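You operate a simulated robot arm through the tools that you are given. There is no shell and no other tool. Be economical: measure what you need, move in short steps, check, and stop when the job is done.

The job below is to be done with a simulated robot arm. You get a single attempt, and the scene is never put back.

Task
Lift the stop arm and jog the blue band bottle on to the transfer plate at mid speed.
Fine: switch the drive off after.

Only the result counts: the job must be done as asked and must still hold three seconds after the hand-in. Knocking over, shifting, dropping, spilling or breaking anything else fails it.

Robot
A 7-joint arm with a two-finger parallel gripper, fixed in place. Base frame: the origin is at the foot of the arm, x ahead of it, y to its left, z up. Units: mm, degrees, N and s.
Its first joint turns from -166.0 to 166.0 degrees. Payload 4.4 kg.
Tool frame: the origin (TCP) lies between the finger pads and is the grasp point; the fingertips stand 23 mm ahead of it; z points along the fingers, y is the line along which they close. The gripper opens to 94 mm. The fingers are 38 mm wide and 10 mm thick; the gripper's body (54 by 96 mm) begins 39 mm behind the TCP.
Orientation is told as [roll, pitch, yaw] about the base's x, y, z axes, in that order, counted from this pose: with the fingers straight down and closing along the base's y, the tool's x points along the base's -x, its y along +y and its z along -z.

Tools
- The arm moves only by the tool jog_arm. Its argument "commands" is a list of rows, each a list of 3 entries, a list of its own where there are three numbers: the turn, a rotation vector about the base's x, y, z in degrees, then the shift along the base's x, y, z in mm, then the gripper command, from -1 (shut) to 1 (fully open), values between in proportion. In form: [[[ax, ay, az], [tx, ty, tz], fingers], ...]. A call has 1 to 8 rows; each row is the pose to reach, as a shift and turn from the pose commanded when the call began. A row lasts 0.2 s, in which the tool goes at most 50 mm and 8.6 degrees; a call with a longer step from one row to the next is refused whole, and so is a gripper value outside its range. Where a pose cannot be reached the arm comes as near as it can. A force on the tool above 90 N (or 10 N above the force at the start of the call, whichever is more), or a blocked arm, ends the call early, and 0.2 s more pass. The fingers move at their own pace (about 72 mm/s each) and stop on an object; they squeeze with about 45 N. The grip force told is the motor's: it shows also when the fingers shut on nothing. Time passes only in rows, and 0.2 s behind the last, so rows that repeat a pose let the fingers close. It gives the time, the measured TCP pose, the force on the tool (base axes), the opening and the grip force at its end, in the units of the frame above (readings bear some noise), with the torque about the TCP (base axes, N m) and any sound that the robot's microphone picked up, and new pictures: "show" is both (left out), scene, wrist or none.
- Cameras (640 x 400 px; columns grow to the right, rows downward): "scene" is fixed at [47.2, -500.3, 1538.1]; the picture's right is [0.69, -0.72, 0.00], its down [-0.24, -0.23, -0.94] and it looks along [0.68, 0.65, -0.33] (base axes); focal length 364 px, centre (320, 200). "wrist" rides on the gripper at [86, 16, -75] in the tool frame; the picture's right is [-0.18, 0.98, 0.00], its down [-0.58, -0.11, -0.81] and it looks along [-0.79, -0.15, 0.59] (tool axes); focal length 243 px, centre (320, 200). There is no depth. A picture from a camera that has moved, and an enlarged one, comes with that camera's place and axes in the base frame and with its lens.
- enlarge(camera, box): a new picture of the part [left, top, right, bottom] of that camera's present view, enlarged. No time passes.
- sign_off(): hands the job in; it is judged then, once.

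Go step by step. Nothing tells you positions but the pictures and the camera data: compare them with the known pose of the tool, close in by small moves and look again before you grip or let go. The budget is 120 turns and 200 pictures, counting those below and the enlarged ones. Unless the task says otherwise, let go and move clear before handing in, and close with one line.

The tools are called after "Call:" by a JSON object that holds its "op" and its "data". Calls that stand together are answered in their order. jog_arm: Moves the arm, as the interface text tells. Its arguments: {"type":"object","properties":{"commands":{"type":"array","items":{"type":"array"}},"show":{"type":"string","enum":["both","scene","wrist","none"]}},"required":["commands"]} The other tools are called the same way: enlarge (camera, box) takes an enlarged picture of a part of a camera's view; sign_off () hands the job in.

At the start:

```text
time: 0.0
ee_pos: [632.4, 422.8, 1234.9]
tcp_rot: [0.0, 0.0, 0.0]
wrist_force: [-0.1, 1.1, -0.6]
torque: [-0.02, 0.02, -0.01]
opening: 94.1
grasp_force: 0.1
```

scene: 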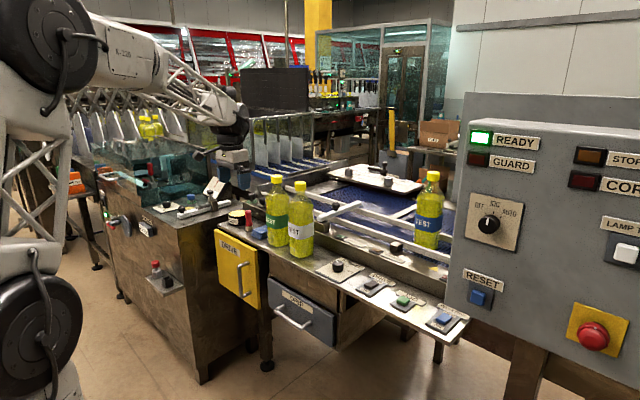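
wrist: 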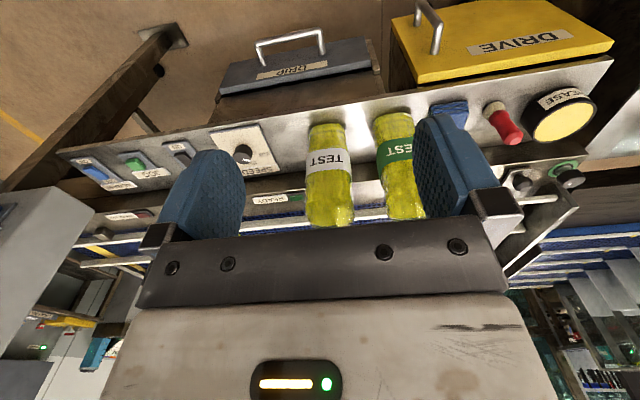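

I see a conveyor workstation with a control panel (READY lit, OFF/JOG/AUTO selector, RESET, stop), a shelf with a speed knob and buttons, and three bottles, with the blue band one on the belt. I'll look closer before moving.

Call:
{"op": "enlarge", "data": {"camera": "scene", "box": [440, 90, 640, 370]}}

Call:
{"op": "enlarge", "data": {"camera": "scene", "box": [300, 150, 480, 270]}}

Call:
{"op": "enlarge", "data": {"camera": "scene", "box": [300, 230, 480, 350]}}

Call:
{"op": "enlarge", "data": {"camera": "scene", "box": [140, 150, 320, 270]}}

Call:
{"op": "enlarge", "data": {"camera": "wrist", "box": [50, 70, 350, 260]}}

Call:
{"op": "enlarge", "data": {"camera": "wrist", "box": [340, 70, 640, 260]}}

```text
1.43 times, centred on (540, 230) of scene
camera zoom: at [47.2, -500.3, 1538.1], right [0.69, -0.72, 0.0], down [-0.24, -0.23, -0.94], along [0.68, 0.65, -0.33], focal length 520 px, centre (6, 157)
```

zoom: 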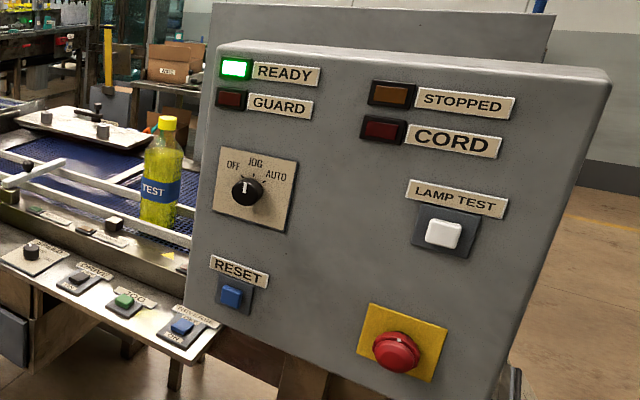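

```text
3.33 times, centred on (390, 210) of scene
camera zoom: at [47.2, -500.3, 1538.1], right [0.69, -0.72, 0.0], down [-0.24, -0.23, -0.94], along [0.68, 0.65, -0.33], focal length 1214 px, centre (87, 167)
```

zoom: 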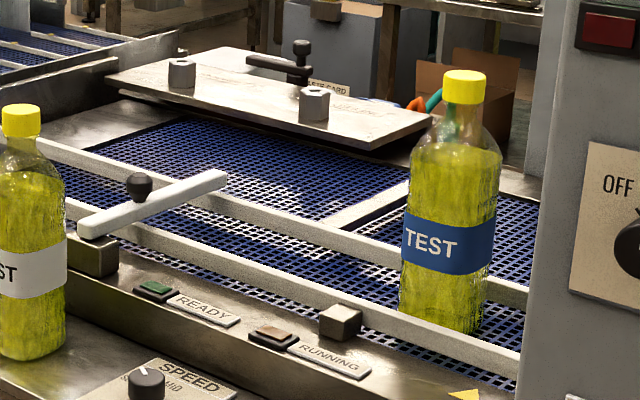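

```text
3.33 times, centred on (390, 290) of scene
camera zoom: at [47.2, -500.3, 1538.1], right [0.69, -0.72, 0.0], down [-0.24, -0.23, -0.94], along [0.68, 0.65, -0.33], focal length 1214 px, centre (87, -100)
```

zoom: 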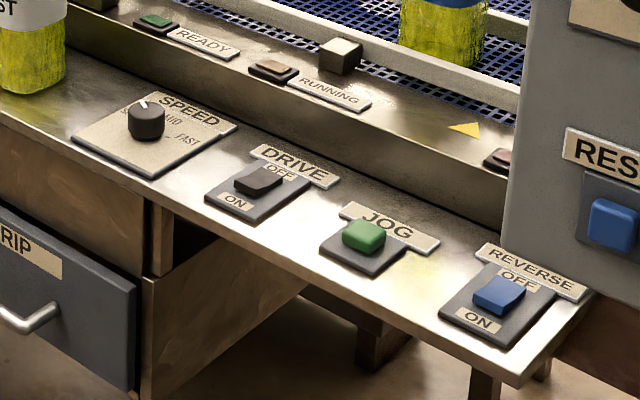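

```text
3.33 times, centred on (230, 210) of scene
camera zoom: at [47.2, -500.3, 1538.1], right [0.69, -0.72, 0.0], down [-0.24, -0.23, -0.94], along [0.68, 0.65, -0.33], focal length 1214 px, centre (620, 167)
```

zoom: 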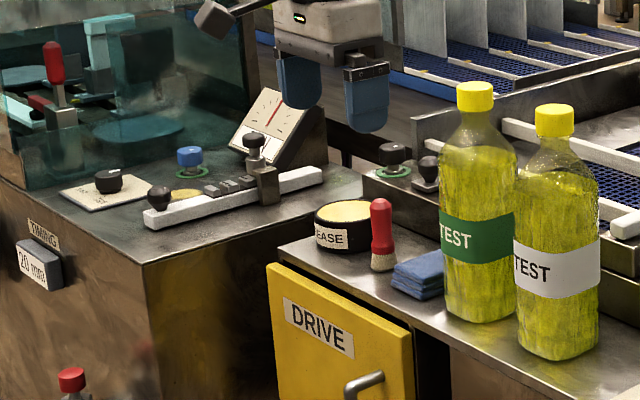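

```text
2.11 times, centred on (200, 165) of wrist
camera zoom: at [548.3, 440.0, 1310.8], right [0.18, 0.98, 0.0], down [0.58, -0.11, 0.81], along [0.79, -0.15, -0.59], focal length 511 px, centre (573, 274)
```

zoom: 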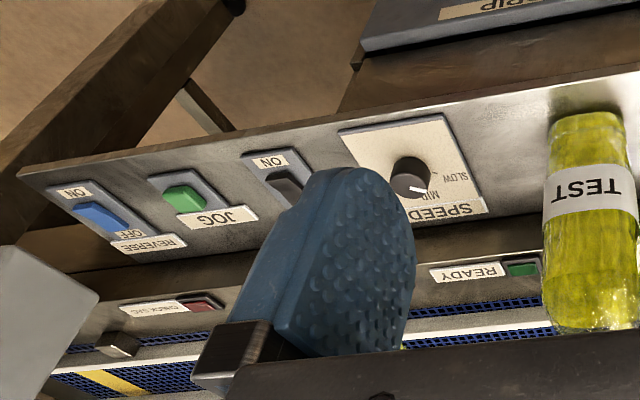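

```text
2.11 times, centred on (490, 165) of wrist
camera zoom: at [548.3, 440.0, 1310.8], right [0.18, 0.98, 0.0], down [0.58, -0.11, 0.81], along [0.79, -0.15, -0.59], focal length 511 px, centre (-38, 274)
```

zoom: 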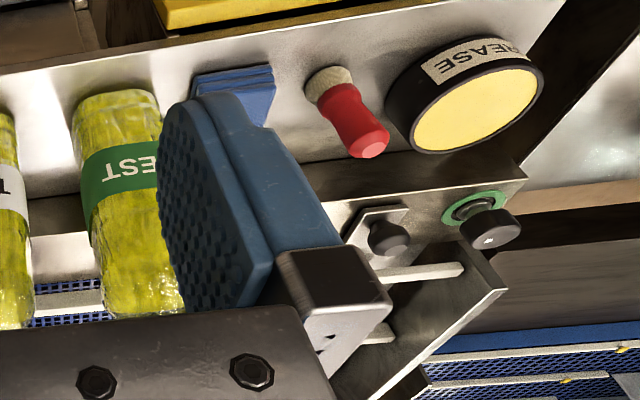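

The controls shelf sits near z≈885 at x≈900 and the conveyor deck near z≈955, farther out. I'll enlarge the selector, the lane around the stop arm, and the labels.

Call:
{"op": "enlarge", "data": {"camera": "scene", "box": [460, 195, 530, 240]}}

Call:
{"op": "enlarge", "data": {"camera": "scene", "box": [310, 150, 400, 206]}}

Call:
{"op": "enlarge", "data": {"camera": "scene", "box": [230, 170, 340, 240]}}

Call:
{"op": "enlarge", "data": {"camera": "wrist", "box": [50, 190, 170, 265]}}

Call:
{"op": "enlarge", "data": {"camera": "scene", "box": [320, 225, 480, 325]}}

```text
8.89 times, centred on (495, 218) of scene
camera zoom: at [47.2, -500.3, 1538.1], right [0.69, -0.72, 0.0], down [-0.24, -0.23, -0.94], along [0.68, 0.65, -0.33], focal length 3237 px, centre (-1236, 44)
```

zoom: 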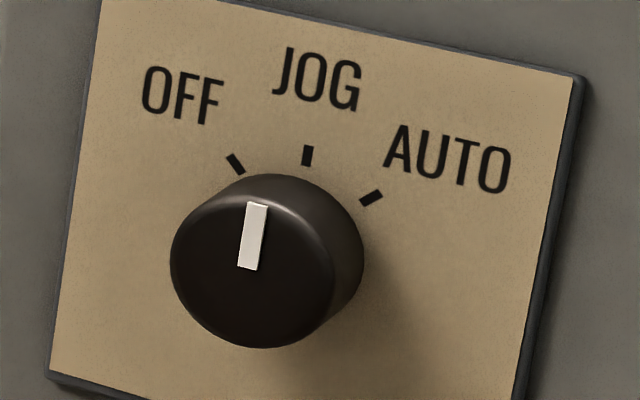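

```text
7.11 times, centred on (355, 178) of scene
camera zoom: at [47.2, -500.3, 1538.1], right [0.69, -0.72, 0.0], down [-0.24, -0.23, -0.94], along [0.68, 0.65, -0.33], focal length 2590 px, centre (71, 356)
```

zoom: 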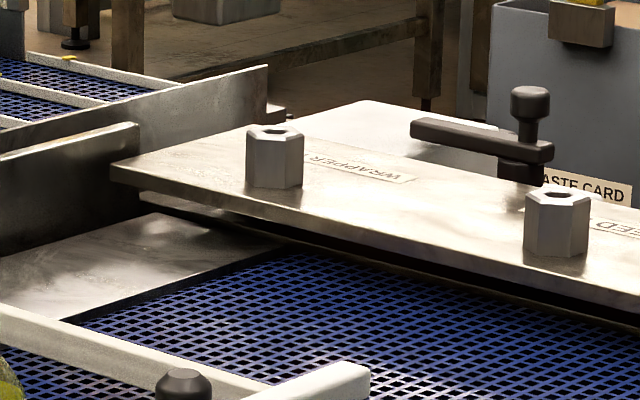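

```text
5.71 times, centred on (285, 205) of scene
camera zoom: at [47.2, -500.3, 1538.1], right [0.69, -0.72, 0.0], down [-0.24, -0.23, -0.94], along [0.68, 0.65, -0.33], focal length 2081 px, centre (520, 171)
```

zoom: 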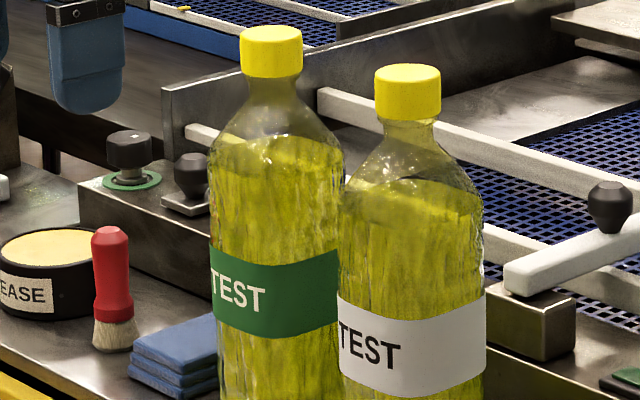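

```text
5.33 times, centred on (110, 228) of wrist
camera zoom: at [548.3, 440.0, 1310.8], right [0.18, 0.98, 0.0], down [0.58, -0.11, 0.81], along [0.79, -0.15, -0.59], focal length 1294 px, centre (1440, 53)
```

zoom: 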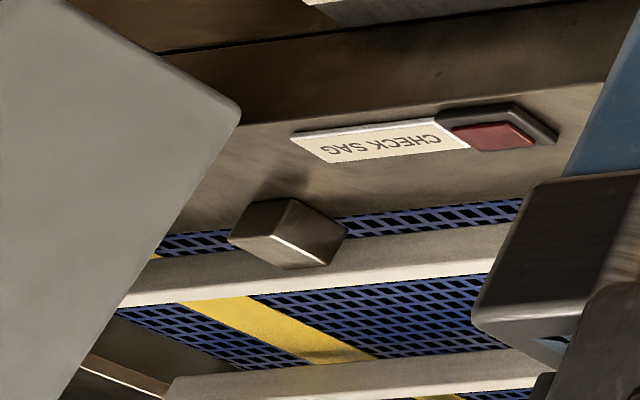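

```text
4.00 times, centred on (400, 275) of scene
camera zoom: at [47.2, -500.3, 1538.1], right [0.69, -0.72, 0.0], down [-0.24, -0.23, -0.94], along [0.68, 0.65, -0.33], focal length 1457 px, centre (0, -100)
```

zoom: 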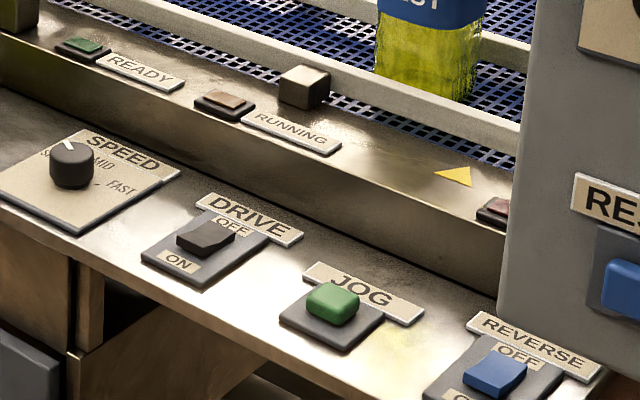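

The mode selector is already at JOG, and READY is lit. Next I'll check the speed knob, the drive rocker and the left end of the lane.

Call:
{"op": "enlarge", "data": {"camera": "wrist", "box": [205, 120, 285, 185]}}

Call:
{"op": "enlarge", "data": {"camera": "scene", "box": [310, 250, 400, 306]}}

Call:
{"op": "jog_arm", "data": {"commands": [[[0, 0, 0], [-40, 0, 0], -1], [[0, 0, 0], [-80, 0, 20], -1], [[0, 0, 0], [-120, 0, 40], -1], [[0, 0, 0], [-160, 0, 60], -1], [[0, 0, 0], [-200, 0, 80], -1], [[0, 0, 0], [-200, 0, 80], -1]], "show": "wrist"}}

```text
6.15 times, centred on (245, 152) of wrist
camera zoom: at [548.3, 440.0, 1310.8], right [0.18, 0.98, 0.0], down [0.58, -0.11, 0.81], along [0.79, -0.15, -0.59], focal length 1493 px, centre (782, 492)
```

zoom: 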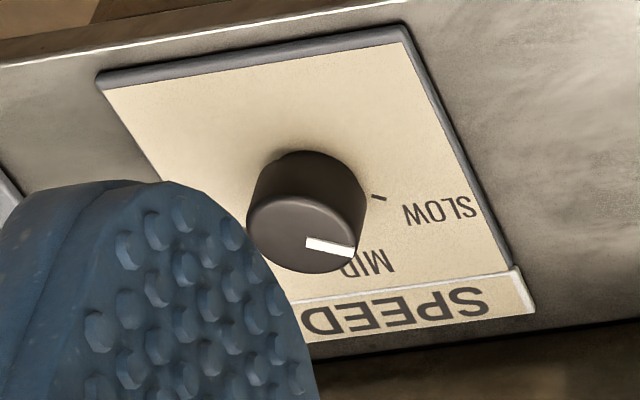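

```text
7.11 times, centred on (355, 278) of scene
camera zoom: at [47.2, -500.3, 1538.1], right [0.69, -0.72, 0.0], down [-0.24, -0.23, -0.94], along [0.68, 0.65, -0.33], focal length 2590 px, centre (71, -355)
```

zoom: 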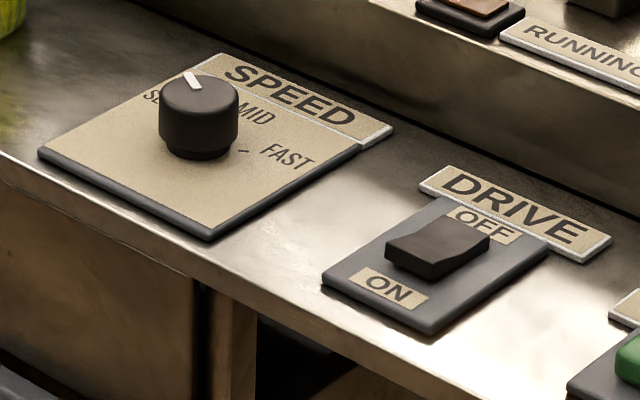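

```text
time: 1.4
ee_pos: [434.8, 423.7, 1315.1]
tcp_rot: [0.0, 0.1, -0.1]
wrist_force: [0.0, -0.3, 0.0]
torque: [-0.02, -0.02, 0.01]
opening: 0.0
grasp_force: 41.8
camera wrist: at [348.8, 439.8, 1391.4], right [0.18, 0.98, 0.0], down [0.58, -0.11, 0.81], along [0.79, -0.15, -0.59], focal length 243 px, centre (320, 200)
```

wrist: 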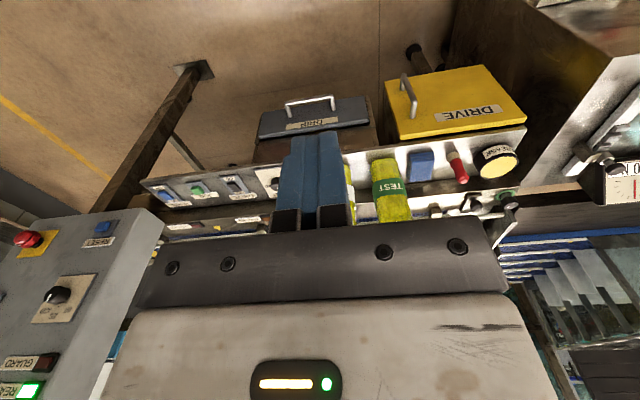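

The speed pointer is at SLOW and the drive is OFF. The stop arm is hidden behind the bottles and fingers, so I'll move the wrist camera for a better view of it.

Call:
{"op": "jog_arm", "data": {"commands": [[[0, 0, 0], [30, -30, 10], -1], [[0, 0, 0], [60, -60, 20], -1], [[0, 0, 0], [90, -90, 30], -1], [[0, 0, 0], [120, -120, 40], -1], [[0, 0, 0], [150, -140, 50], -1], [[0, 0, 0], [180, -160, 60], -1], [[0, 0, 0], [200, -180, 70], -1], [[0, 0, 0], [200, -180, 70], -1]], "show": "wrist"}}

```text
time: 3.2
ee_pos: [631.3, 242.9, 1383.9]
tcp_rot: [0.0, 0.0, 0.0]
wrist_force: [-0.6, -0.2, -0.3]
torque: [-0.01, 0.02, 0.0]
opening: 0.0
grasp_force: 42.2
camera wrist: at [546.5, 258.9, 1458.4], right [0.18, 0.98, 0.0], down [0.58, -0.11, 0.81], along [0.79, -0.15, -0.59], focal length 243 px, centre (320, 200)
```

wrist: 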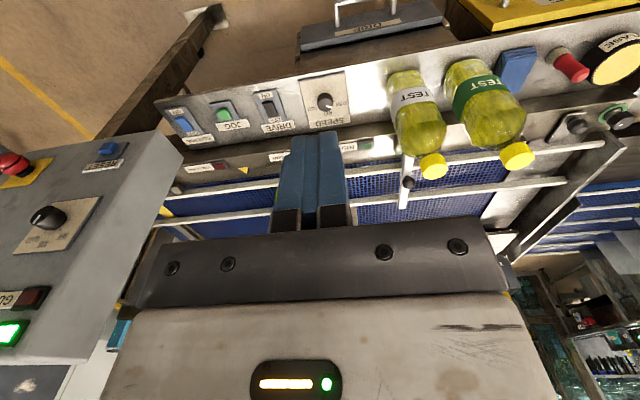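

Call:
{"op": "enlarge", "data": {"camera": "wrist", "box": [340, 90, 640, 270]}}

Call:
{"op": "enlarge", "data": {"camera": "wrist", "box": [150, 70, 350, 190]}}

Call:
{"op": "enlarge", "data": {"camera": "scene", "box": [300, 150, 480, 270]}}

```text
2.13 times, centred on (490, 180) of wrist
camera zoom: at [546.5, 258.9, 1458.4], right [0.18, 0.98, 0.0], down [0.58, -0.11, 0.81], along [0.79, -0.15, -0.59], focal length 518 px, centre (-43, 243)
```

zoom: 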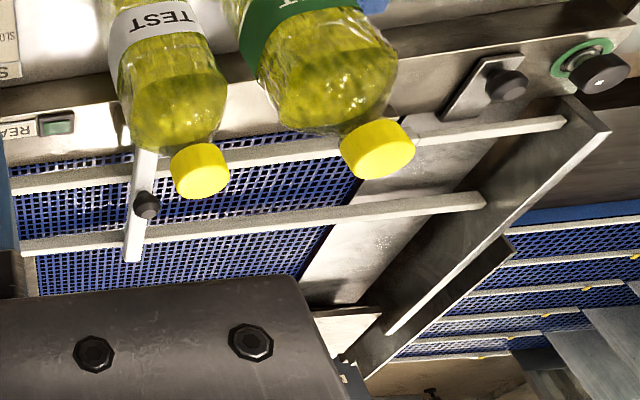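

```text
3.20 times, centred on (250, 130) of wrist
camera zoom: at [546.5, 258.9, 1458.4], right [0.18, 0.98, 0.0], down [0.58, -0.11, 0.81], along [0.79, -0.15, -0.59], focal length 776 px, centre (544, 424)
```

zoom: 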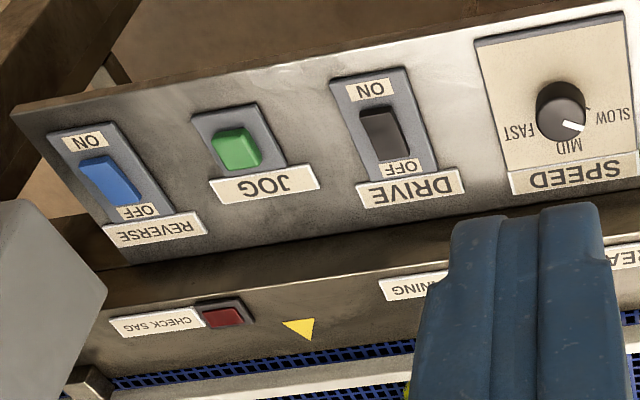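

```text
3.33 times, centred on (390, 210) of scene
camera zoom: at [47.2, -500.3, 1538.1], right [0.69, -0.72, 0.0], down [-0.24, -0.23, -0.94], along [0.68, 0.65, -0.33], focal length 1214 px, centre (87, 167)
```

zoom: 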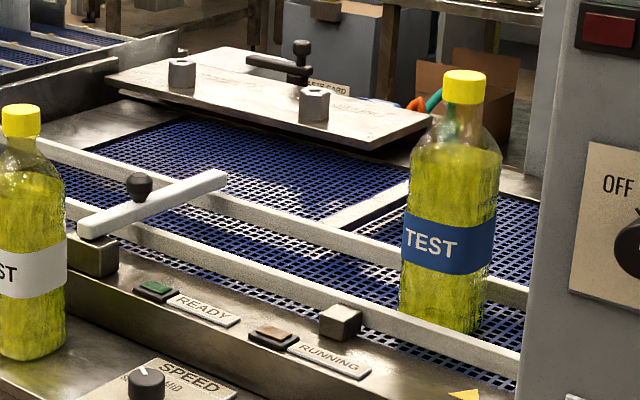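

The stop arm is a white bar running along x at y≈400 (x≈1000 to 1247, z≈995), with its hinge at the near end and its knob at about (1075, 400, 1038). The white bottle stands just in front of it, cap at (885, 397, 1160). I'll test the arm's reach at a safe height.

Call:
{"op": "jog_arm", "data": {"commands": [[[0, 0, 0], [45, 0, -10], -1], [[0, 0, 0], [90, 0, -25], -1], [[0, 0, 0], [135, 5, -40], -1], [[0, 0, 0], [180, 10, -55], -1], [[0, 0, 0], [225, 20, -70], -1], [[0, 0, 0], [270, 30, -85], -1], [[0, 0, 0], [315, 40, -95], -1], [[0, 0, 0], [355, 50, -105], -1]], "show": "both"}}

```text
time: 5.0
ee_pos: [989.7, 293.3, 1278.8]
tcp_rot: [0.0, -0.1, 0.1]
wrist_force: [0.1, -0.6, 1.3]
torque: [0.0, -0.01, 0.04]
opening: 0.0
grasp_force: 42.1
camera wrist: at [903.2, 308.6, 1355.1], right [0.18, 0.98, 0.0], down [0.58, -0.11, 0.81], along [0.79, -0.15, -0.59], focal length 243 px, centre (320, 200)
```

scene: 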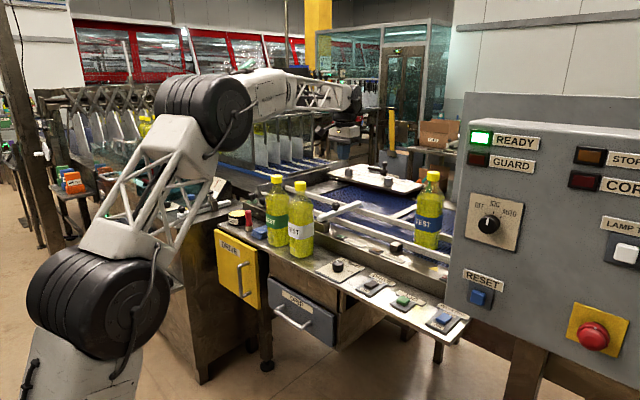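
wrist: 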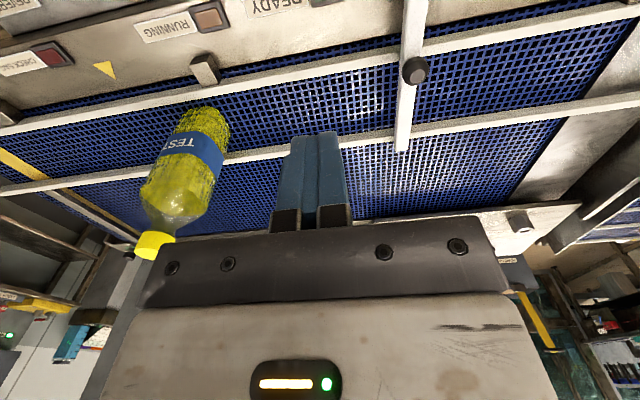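

The arm reaches well out with the forearm high, and the stop arm is now in plain view. I'll enlarge it.

Call:
{"op": "enlarge", "data": {"camera": "wrist", "box": [340, 0, 500, 160]}}

Call:
{"op": "enlarge", "data": {"camera": "scene", "box": [320, 185, 400, 235]}}

```text
2.50 times, centred on (420, 80) of wrist
camera zoom: at [903.2, 308.6, 1355.1], right [0.18, 0.98, 0.0], down [0.58, -0.11, 0.81], along [0.79, -0.15, -0.59], focal length 606 px, centre (70, 500)
```

zoom: 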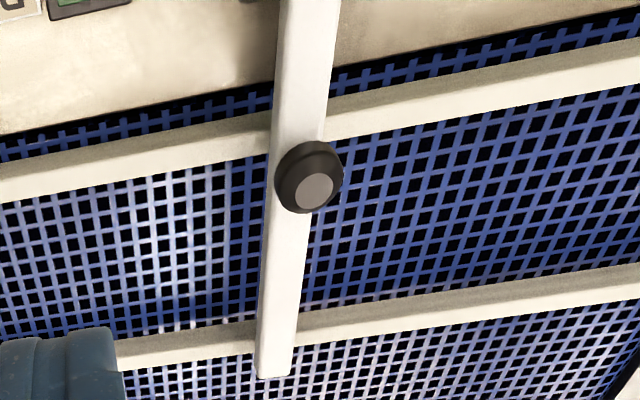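

```text
8.00 times, centred on (360, 210) of scene
camera zoom: at [47.2, -500.3, 1538.1], right [0.69, -0.72, 0.0], down [-0.24, -0.23, -0.94], along [0.68, 0.65, -0.33], focal length 2914 px, centre (0, 120)
```

zoom: 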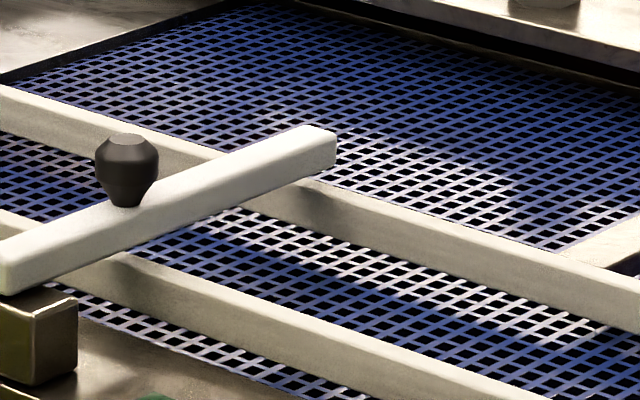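

The bar centre line is y≈399, with free space between the rails at x≈1084–1191. I'll straddle the bar at x≈1135 beyond the knob, stopping above it first.

Call:
{"op": "jog_arm", "data": {"commands": [[[0, 0, 0], [40, 15, -5], 0.5], [[0, 0, 0], [75, 40, -20], 0.5], [[0, 0, 0], [105, 65, -45], 0.5], [[0, 0, 0], [130, 85, -75], 0.5], [[0, 0, 0], [147, 100, -110], 0.5], [[0, 0, 0], [147.6, 106, -150], 0.5], [[0, 0, 0], [147.6, 106, -150], 0.5]], "show": "both"}}

```text
time: 6.6
ee_pos: [1138.4, 399.7, 1126.3]
tcp_rot: [0.0, 0.0, 0.0]
wrist_force: [0.3, 0.1, 0.1]
torque: [0.0, 0.02, -0.02]
opening: 71.0
grasp_force: 0.1
camera wrist: at [1053.3, 416.3, 1201.5], right [0.18, 0.98, 0.0], down [0.58, -0.11, 0.81], along [0.79, -0.15, -0.59], focal length 243 px, centre (320, 200)
```

scene: 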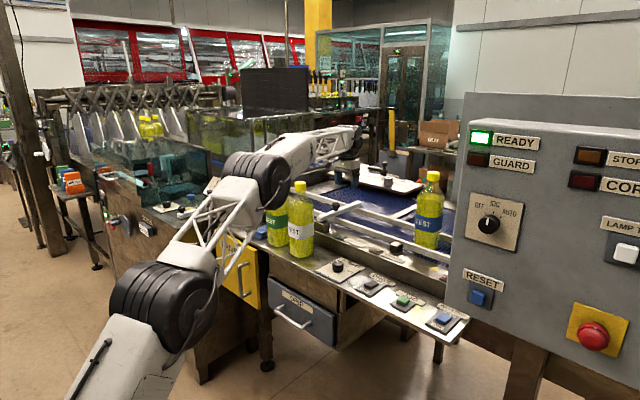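
wrist: 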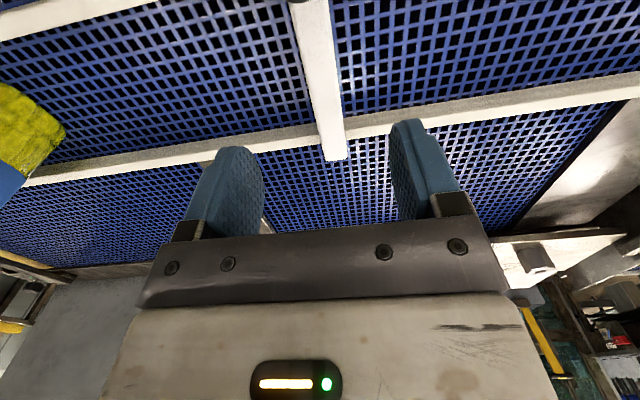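

The forearm is now passing low over the bottles, so I need to check that clearance before descending any further.

Call:
{"op": "enlarge", "data": {"camera": "scene", "box": [210, 110, 390, 230]}}

```text
3.33 times, centred on (300, 170) of scene
camera zoom: at [47.2, -500.3, 1538.1], right [0.69, -0.72, 0.0], down [-0.24, -0.23, -0.94], along [0.68, 0.65, -0.33], focal length 1214 px, centre (387, 300)
```

zoom: 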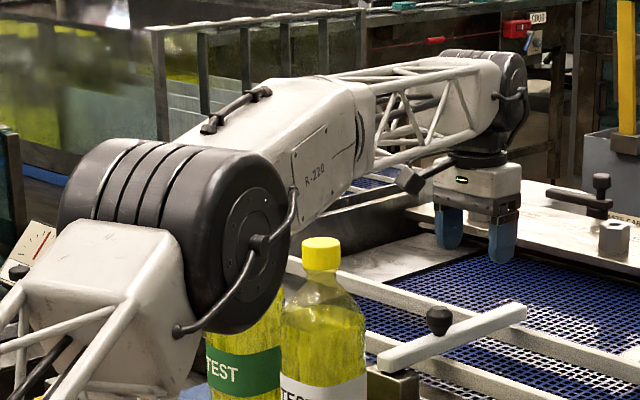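

The forearm would come too close to the white bottle if I dropped straight to the bar. Instead I'll take the knob, which is higher and nearer, and roll the tool about 25° so the wrist and forearm stay on the −y side, away from the bottles.

Call:
{"op": "jog_arm", "data": {"commands": [[[5, 0, 0], [-10, 0, 5], 0.3], [[12, 0, 0], [-25, 0, 10], 0.3], [[19, 0, 0], [-45, 0, 10], 0.3], [[25, 0, 0], [-58, 0, 10], 0.3], [[25, 0, 0], [-58, 0, 10], 0.3]], "show": "both"}}

Call:
{"op": "enlarge", "data": {"camera": "scene", "box": [210, 110, 390, 230]}}

```text
time: 7.8
ee_pos: [1081.4, 398.8, 1137.8]
tcp_rot: [25.0, 0.0, 0.0]
wrist_force: [-0.2, -0.2, -0.1]
torque: [0.01, 0.0, 0.02]
opening: 61.5
grasp_force: 0.0
camera wrist: at [994.5, 381.7, 1214.1], right [0.18, 0.89, 0.42], down [0.58, -0.44, 0.68], along [0.79, 0.12, -0.6], focal length 243 px, centre (320, 200)
```

scene: 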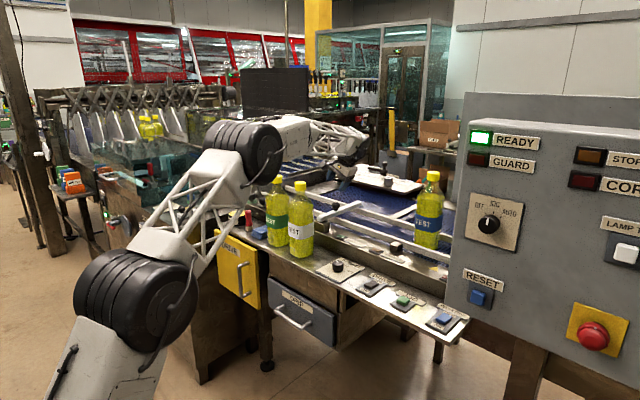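
wrist: 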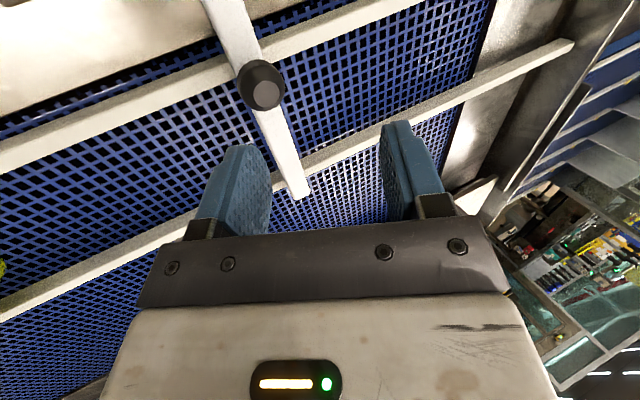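

```text
3.33 times, centred on (300, 170) of scene
camera zoom: at [47.2, -500.3, 1538.1], right [0.69, -0.72, 0.0], down [-0.24, -0.23, -0.94], along [0.68, 0.65, -0.33], focal length 1214 px, centre (387, 300)
```

zoom: 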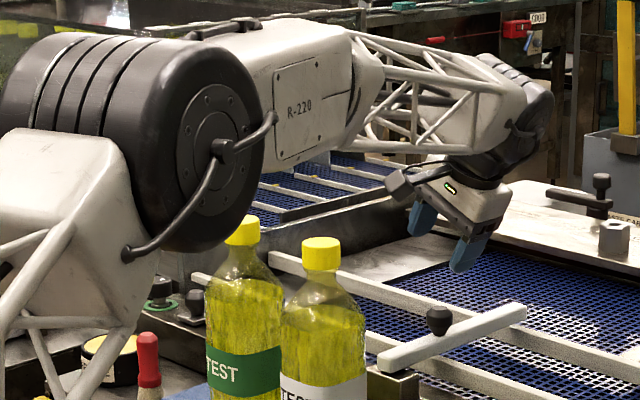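

The elbow has risen and now clears the bottles, and the knob is confirmed at (1077, 400, top 1048). I'll descend over it with the fingers open.

Call:
{"op": "jog_arm", "data": {"commands": [[[0, 0, 0], [0, 1, -25], 0.3], [[0, 0, 0], [0, 1, -45], 0.3], [[0, 0, 0], [0, 1, -60], 0.3], [[0, 0, 0], [0, 1, -70], 0.3], [[0, 0, 0], [0, 1, -70], 0.3]], "show": "both"}}

Call:
{"op": "enlarge", "data": {"camera": "scene", "box": [210, 110, 390, 230]}}

```text
time: 9.0
ee_pos: [1078.6, 402.0, 1071.2]
tcp_rot: [25.0, 0.1, 0.1]
wrist_force: [0.3, -0.8, -0.8]
torque: [-0.01, -0.01, 0.02]
opening: 61.1
grasp_force: 0.1
camera wrist: at [993.8, 384.8, 1146.6], right [0.18, 0.89, 0.42], down [0.58, -0.44, 0.68], along [0.79, 0.12, -0.6], focal length 243 px, centre (320, 200)
```

scene: 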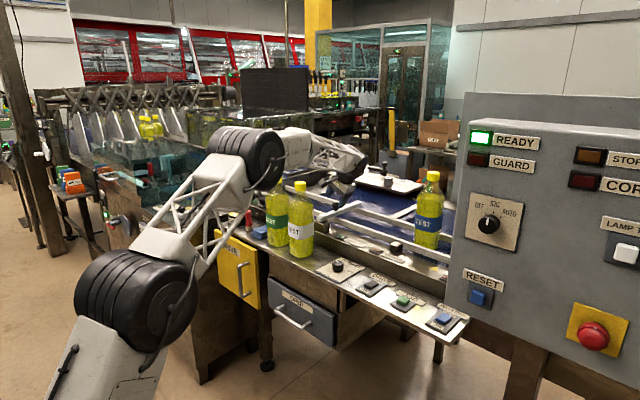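
wrist: 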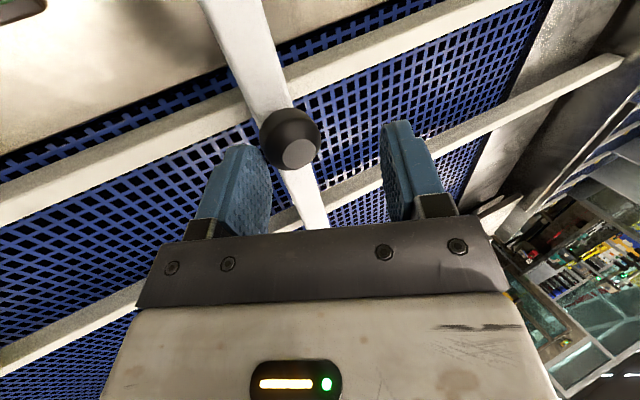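

```text
3.33 times, centred on (300, 170) of scene
camera zoom: at [47.2, -500.3, 1538.1], right [0.69, -0.72, 0.0], down [-0.24, -0.23, -0.94], along [0.68, 0.65, -0.33], focal length 1214 px, centre (387, 300)
```

zoom: 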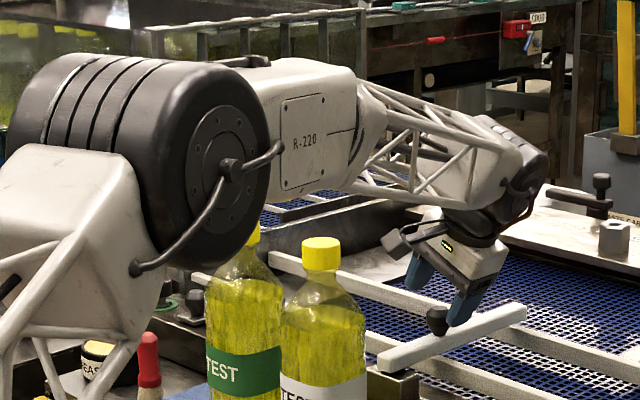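

The knob is almost centred between the fingers. I'll lower the last 27 mm with a small −y correction, then close.

Call:
{"op": "jog_arm", "data": {"commands": [[[0, 0, 0], [0, -3, -14], 0.3], [[0, 0, 0], [0, -3, -27], 0.3], [[0, 0, 0], [0, -3, -27], 0.3]], "show": "wrist"}}

```text
time: 9.8
ee_pos: [1078.6, 398.5, 1043.0]
tcp_rot: [25.0, -0.1, 0.0]
wrist_force: [0.6, 0.0, -0.1]
torque: [0.05, 0.03, -0.01]
opening: 61.2
grasp_force: 0.1
camera wrist: at [993.0, 381.3, 1118.4], right [0.18, 0.89, 0.42], down [0.58, -0.44, 0.68], along [0.79, 0.12, -0.6], focal length 243 px, centre (320, 200)
```

wrist: 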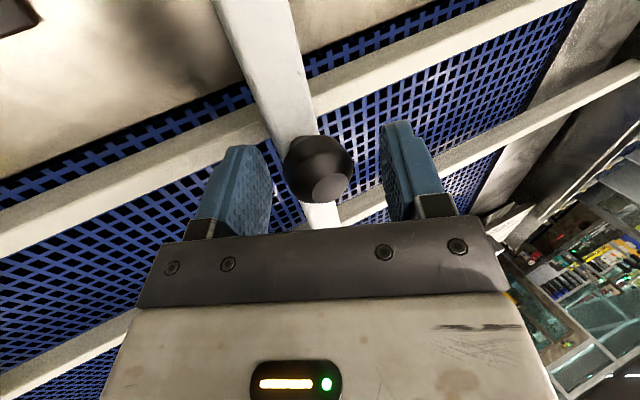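

Nicely centred. Closing on the knob.

Call:
{"op": "jog_arm", "data": {"commands": [[[0, 0, 0], [0, 0, 0], -0.2], [[0, 0, 0], [0, 0, 0], -1], [[0, 0, 0], [0, 0, 0], -1]], "show": "wrist"}}

```text
time: 10.6
ee_pos: [1078.6, 395.1, 1041.2]
tcp_rot: [25.0, 0.2, -0.1]
wrist_force: [-9.4, -36.8, -6.2]
torque: [-1.55, -0.09, 0.01]
opening: 38.3
grasp_force: 44.5
camera wrist: at [993.4, 379.4, 1117.6], right [0.19, 0.89, 0.41], down [0.58, -0.44, 0.68], along [0.79, 0.11, -0.6], focal length 243 px, centre (320, 200)
```

wrist: 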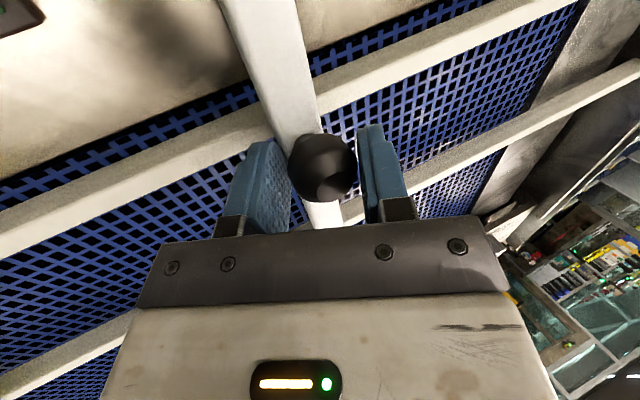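

The lower fingertip seems to be bearing on the bar edge, with a 37 N side force. I'll open a little, rise 6 mm and regrip.

Call:
{"op": "jog_arm", "data": {"commands": [[[0, 0, 0], [0, 0, 0], 0.2], [[0, 0, 0], [0, -2, 6], 0.2], [[0, 0, 0], [0, -2, 6], -0.1], [[0, 0, 0], [0, -2, 6], -1], [[0, 0, 0], [0, -2, 6], -1]], "show": "wrist"}}

Call:
{"op": "enlarge", "data": {"camera": "scene", "box": [310, 160, 390, 214]}}

```text
time: 11.8
ee_pos: [1077.9, 395.9, 1048.8]
tcp_rot: [24.9, 0.0, 0.0]
wrist_force: [-7.7, -15.7, -3.3]
torque: [-0.25, 0.01, 0.0]
opening: 34.1
grasp_force: 45.1
camera wrist: at [993.1, 378.6, 1124.0], right [0.19, 0.89, 0.41], down [0.58, -0.44, 0.68], along [0.79, 0.11, -0.6], focal length 243 px, centre (320, 200)
```

wrist: 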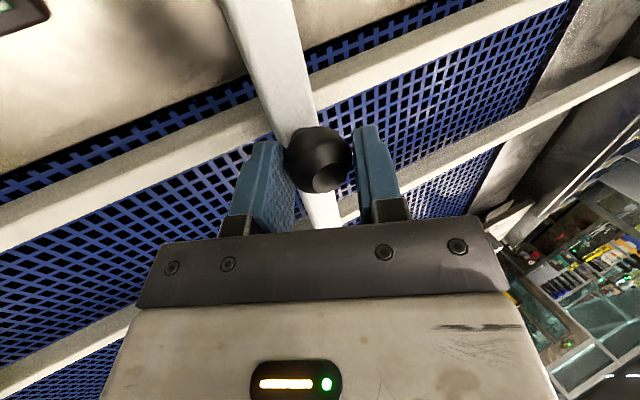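

```text
7.41 times, centred on (350, 187) of scene
camera zoom: at [47.2, -500.3, 1538.1], right [0.69, -0.72, 0.0], down [-0.24, -0.23, -0.94], along [0.68, 0.65, -0.33], focal length 2698 px, centre (98, 296)
```

zoom: 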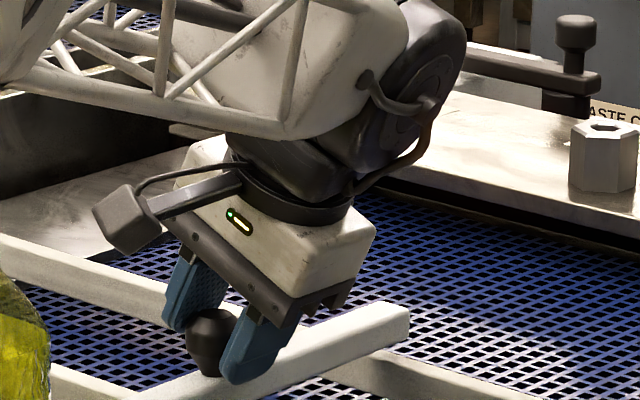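

Gripped at 34 mm. I'll start the lift with a short arc around the hinge, roughly (1005, 990), and watch the force.

Call:
{"op": "jog_arm", "data": {"commands": [[[0, 0, 0], [-3, 0, 6], -1], [[0, 0, 0], [-8, 0, 12], -1], [[0, 0, 0], [-14, 0, 18], -1], [[0, 0, 0], [-20, 0, 22], -1], [[0, 0, 0], [-20, 0, 22], -1]], "show": "both"}}

Call:
{"op": "enlarge", "data": {"camera": "scene", "box": [300, 150, 390, 210]}}

```text
time: 13.0
ee_pos: [1059.5, 393.7, 1072.6]
tcp_rot: [25.0, -0.2, 0.0]
wrist_force: [25.9, -29.3, 12.2]
torque: [-0.36, -0.75, -0.51]
opening: 33.6
grasp_force: 44.7
camera wrist: at [973.4, 377.8, 1148.8], right [0.18, 0.89, 0.42], down [0.58, -0.44, 0.69], along [0.79, 0.12, -0.6], focal length 243 px, centre (320, 200)
```

scene: 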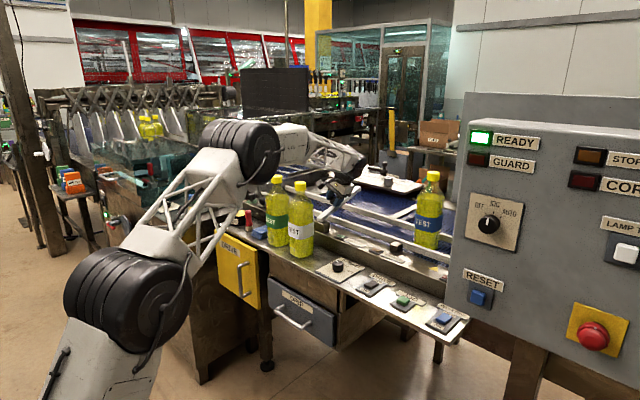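
wrist: 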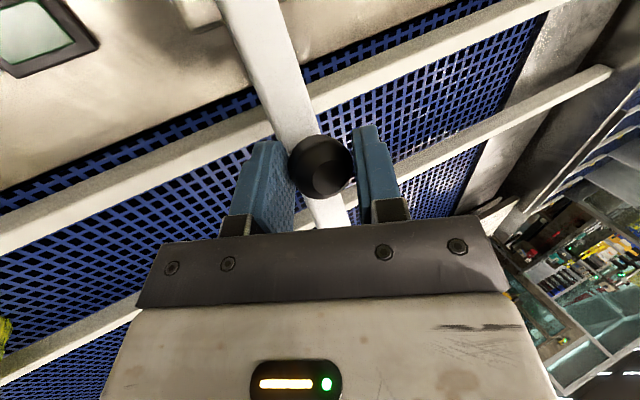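

```text
6.67 times, centred on (345, 180) of scene
camera zoom: at [47.2, -500.3, 1538.1], right [0.69, -0.72, 0.0], down [-0.24, -0.23, -0.94], along [0.68, 0.65, -0.33], focal length 2428 px, centre (153, 333)
```

zoom: 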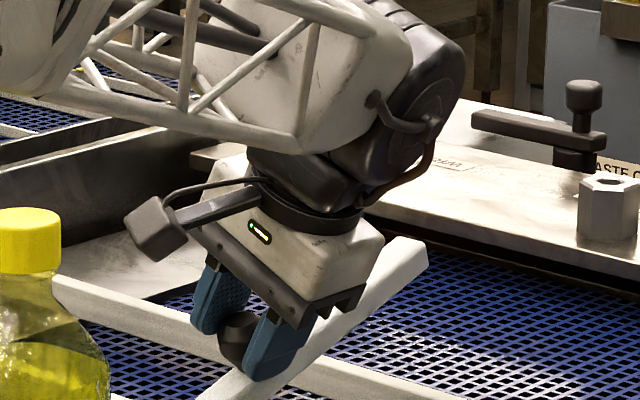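

The bar is rising, now at about 20°. I'll continue the arc, pitching the tool back slightly so the camera housing stays clear of the white bottle.

Call:
{"op": "jog_arm", "data": {"commands": [[[0, 3, 0], [-5, 1, 5], -1], [[0, 6, 0], [-11, 1, 10], -1], [[0, 9, 0], [-17, 1, 14], -1], [[0, 12, 0], [-24, 1, 18], -1], [[0, 12, 0], [-24, 1, 18], -1]], "show": "both"}}

Call:
{"op": "enlarge", "data": {"camera": "scene", "box": [300, 150, 390, 210]}}

```text
time: 14.2
ee_pos: [1035.2, 396.6, 1087.7]
tcp_rot: [25.0, 12.0, -0.1]
wrist_force: [3.1, -23.1, -18.7]
torque: [-0.62, -0.89, -0.61]
opening: 33.2
grasp_force: 45.2
camera wrist: at [967.6, 379.3, 1180.3], right [0.27, 0.89, 0.37], down [0.71, -0.44, 0.55], along [0.65, 0.12, -0.75], focal length 243 px, centre (320, 200)
```

scene: 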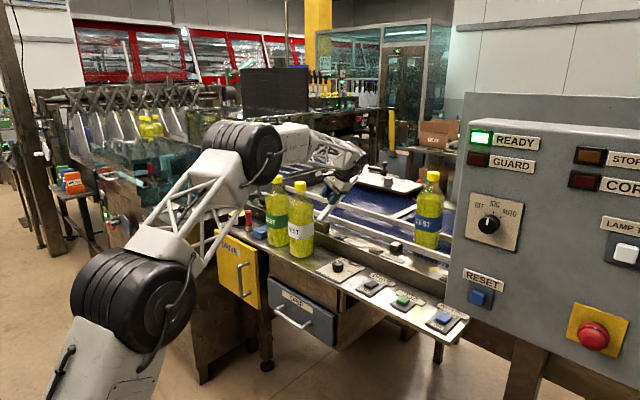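
wrist: 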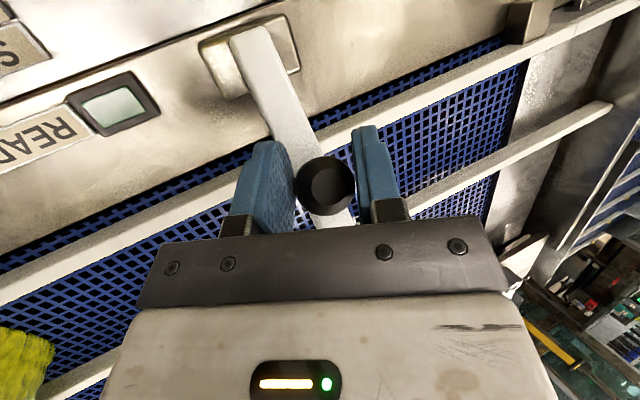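

```text
6.67 times, centred on (345, 180) of scene
camera zoom: at [47.2, -500.3, 1538.1], right [0.69, -0.72, 0.0], down [-0.24, -0.23, -0.94], along [0.68, 0.65, -0.33], focal length 2428 px, centre (153, 333)
```

zoom: 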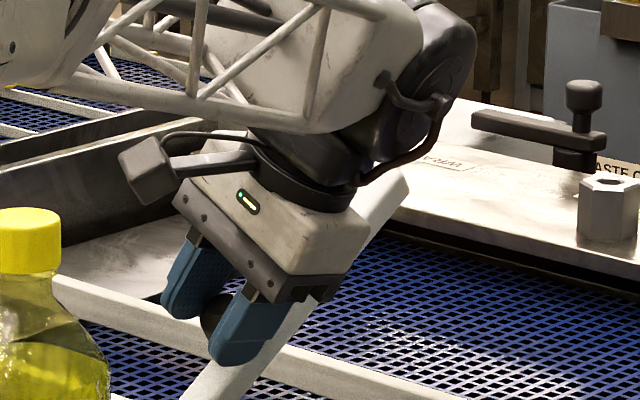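

The bar is at around 40°. I'll go a little further and then see whether it holds by itself.

Call:
{"op": "jog_arm", "data": {"commands": [[[0, -3, 0], [-7, 1, 4], -1], [[0, -6, 0], [-14, 1, 8], -1], [[0, -9, 0], [-21, 1, 10], -1], [[0, -9, 0], [-21, 1, 10], -1]], "show": "both"}}

Call:
{"op": "enlarge", "data": {"camera": "scene", "box": [280, 140, 385, 210]}}

```text
time: 15.2
ee_pos: [1014.8, 394.7, 1097.2]
tcp_rot: [25.0, 3.1, -0.2]
wrist_force: [-9.5, -40.2, -25.6]
torque: [-0.85, 0.4, -0.65]
opening: 33.2
grasp_force: 44.8
camera wrist: at [932.6, 379.0, 1179.0], right [0.21, 0.89, 0.4], down [0.62, -0.44, 0.65], along [0.76, 0.11, -0.64], focal length 243 px, centre (320, 200)
```

scene: 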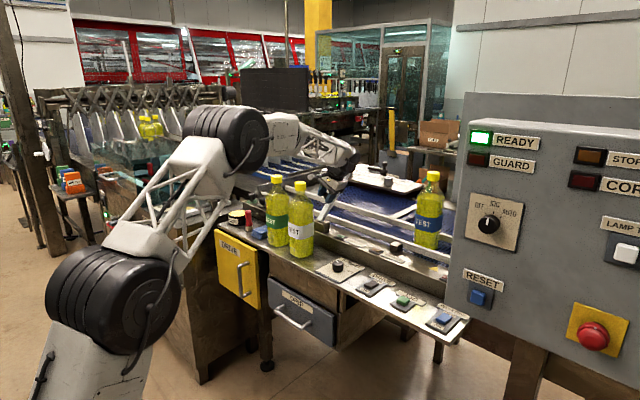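
wrist: 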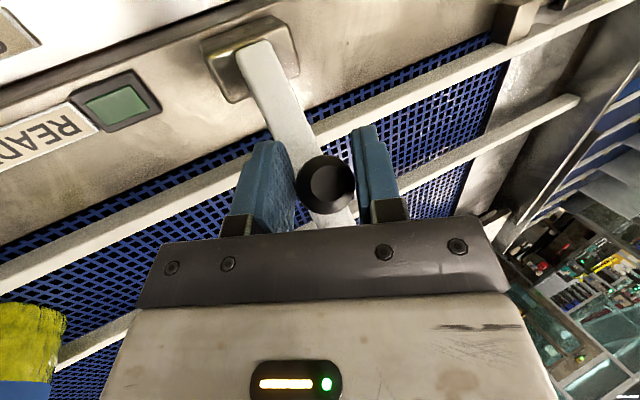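

```text
5.71 times, centred on (332, 175) of scene
camera zoom: at [47.2, -500.3, 1538.1], right [0.69, -0.72, 0.0], down [-0.24, -0.23, -0.94], along [0.68, 0.65, -0.33], focal length 2081 px, centre (249, 343)
```

zoom: 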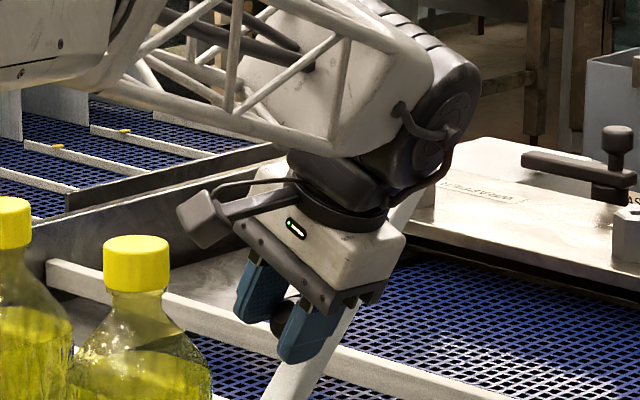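

The bar is at roughly 55°. I'll open the fingers to see whether it stays up.

Call:
{"op": "jog_arm", "data": {"commands": [[[0, 0, 0], [0, -2, 0], 0.0], [[0, 0, 0], [0, -2, 0], 0.4], [[0, 0, 0], [0, -2, 0], 0.4]], "show": "both"}}

Call:
{"op": "enlarge", "data": {"camera": "scene", "box": [280, 140, 385, 210]}}

```text
time: 16.0
ee_pos: [1013.6, 394.5, 1101.1]
tcp_rot: [25.1, 3.0, 0.0]
wrist_force: [0.2, 0.0, 0.0]
torque: [-0.03, -0.01, 0.04]
opening: 65.7
grasp_force: 0.1
camera wrist: at [931.8, 378.1, 1181.2], right [0.21, 0.89, 0.41], down [0.62, -0.44, 0.65], along [0.76, 0.12, -0.64], focal length 243 px, centre (320, 200)
```

scene: 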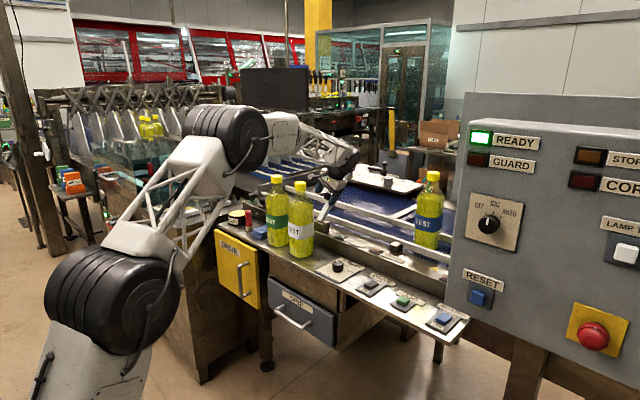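
wrist: 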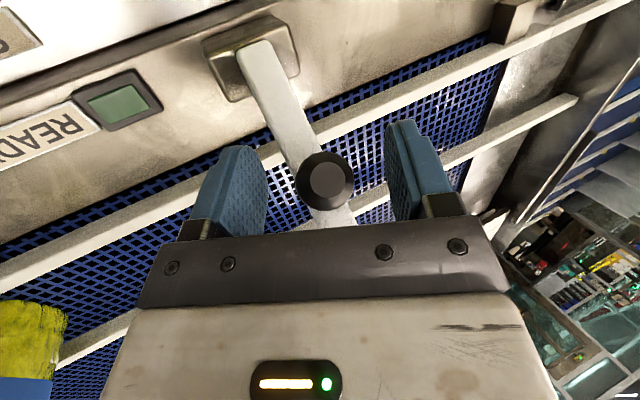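

```text
5.71 times, centred on (332, 175) of scene
camera zoom: at [47.2, -500.3, 1538.1], right [0.69, -0.72, 0.0], down [-0.24, -0.23, -0.94], along [0.68, 0.65, -0.33], focal length 2081 px, centre (249, 343)
```

zoom: 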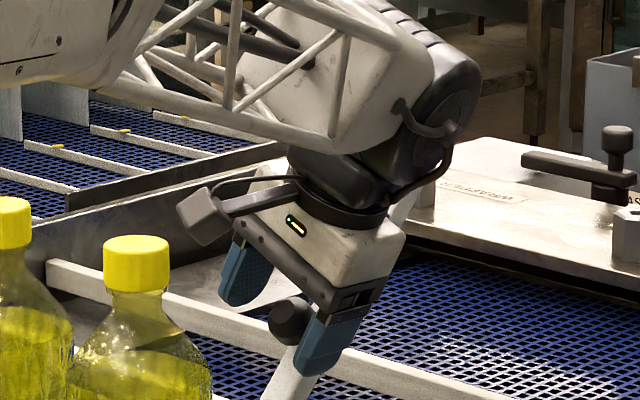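

It stays where it is left, but 55° isn't enough for the bottle to pass under. I'll withdraw, move to the −y side, and push the bar up from its underside with closed fingers.

Call:
{"op": "jog_arm", "data": {"commands": [[[0, 0, 0], [0, -12, 26], 0.4], [[0, 0, 0], [0, -25, 54], 0.4], [[0, 0, 0], [0, -40, 85], 0.2], [[4, -1, 0], [15, -80, 95], -1], [[8, -2, 0], [40, -120, 95], -1], [[14, -3, 0], [75, -150, 90], -1], [[20, -3, 0], [108, -155, 70], -1], [[20, -3, 0], [115, -155, 60], -1]], "show": "both"}}

```text
time: 17.8
ee_pos: [1126.3, 241.2, 1159.3]
tcp_rot: [45.0, -0.1, 0.5]
wrist_force: [-1.3, -0.3, -0.1]
torque: [0.0, -0.01, -0.02]
opening: 0.0
grasp_force: 43.1
camera wrist: at [1041.4, 198.8, 1225.4], right [0.18, 0.7, 0.7], down [0.59, -0.64, 0.49], along [0.79, 0.32, -0.52], focal length 243 px, centre (320, 200)
```

scene: 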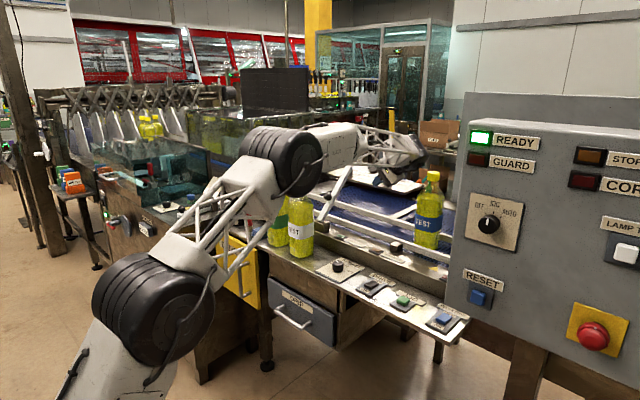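
wrist: 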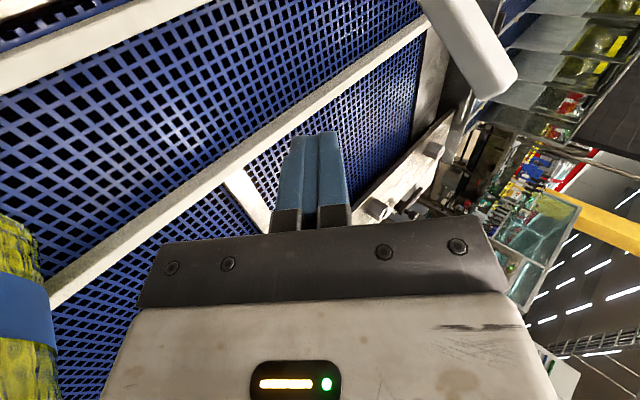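

Call:
{"op": "enlarge", "data": {"camera": "scene", "box": [220, 110, 440, 250]}}

Call:
{"op": "enlarge", "data": {"camera": "wrist", "box": [380, 0, 540, 120]}}

```text
2.86 times, centred on (330, 180) of scene
camera zoom: at [47.2, -500.3, 1538.1], right [0.69, -0.72, 0.0], down [-0.24, -0.23, -0.94], along [0.68, 0.65, -0.33], focal length 1041 px, centre (291, 257)
```

zoom: 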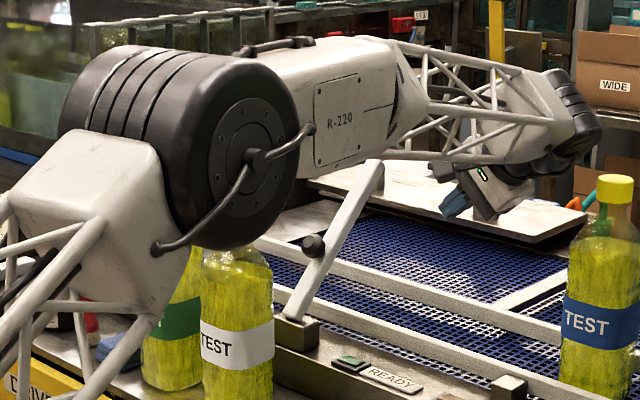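

```text
3.33 times, centred on (460, 60) of wrist
camera zoom: at [1041.4, 198.8, 1225.4], right [0.18, 0.7, 0.7], down [0.59, -0.64, 0.49], along [0.79, 0.32, -0.52], focal length 809 px, centre (-147, 667)
```

zoom: 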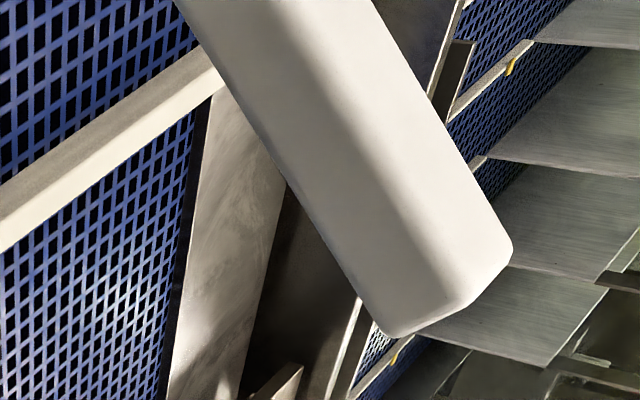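

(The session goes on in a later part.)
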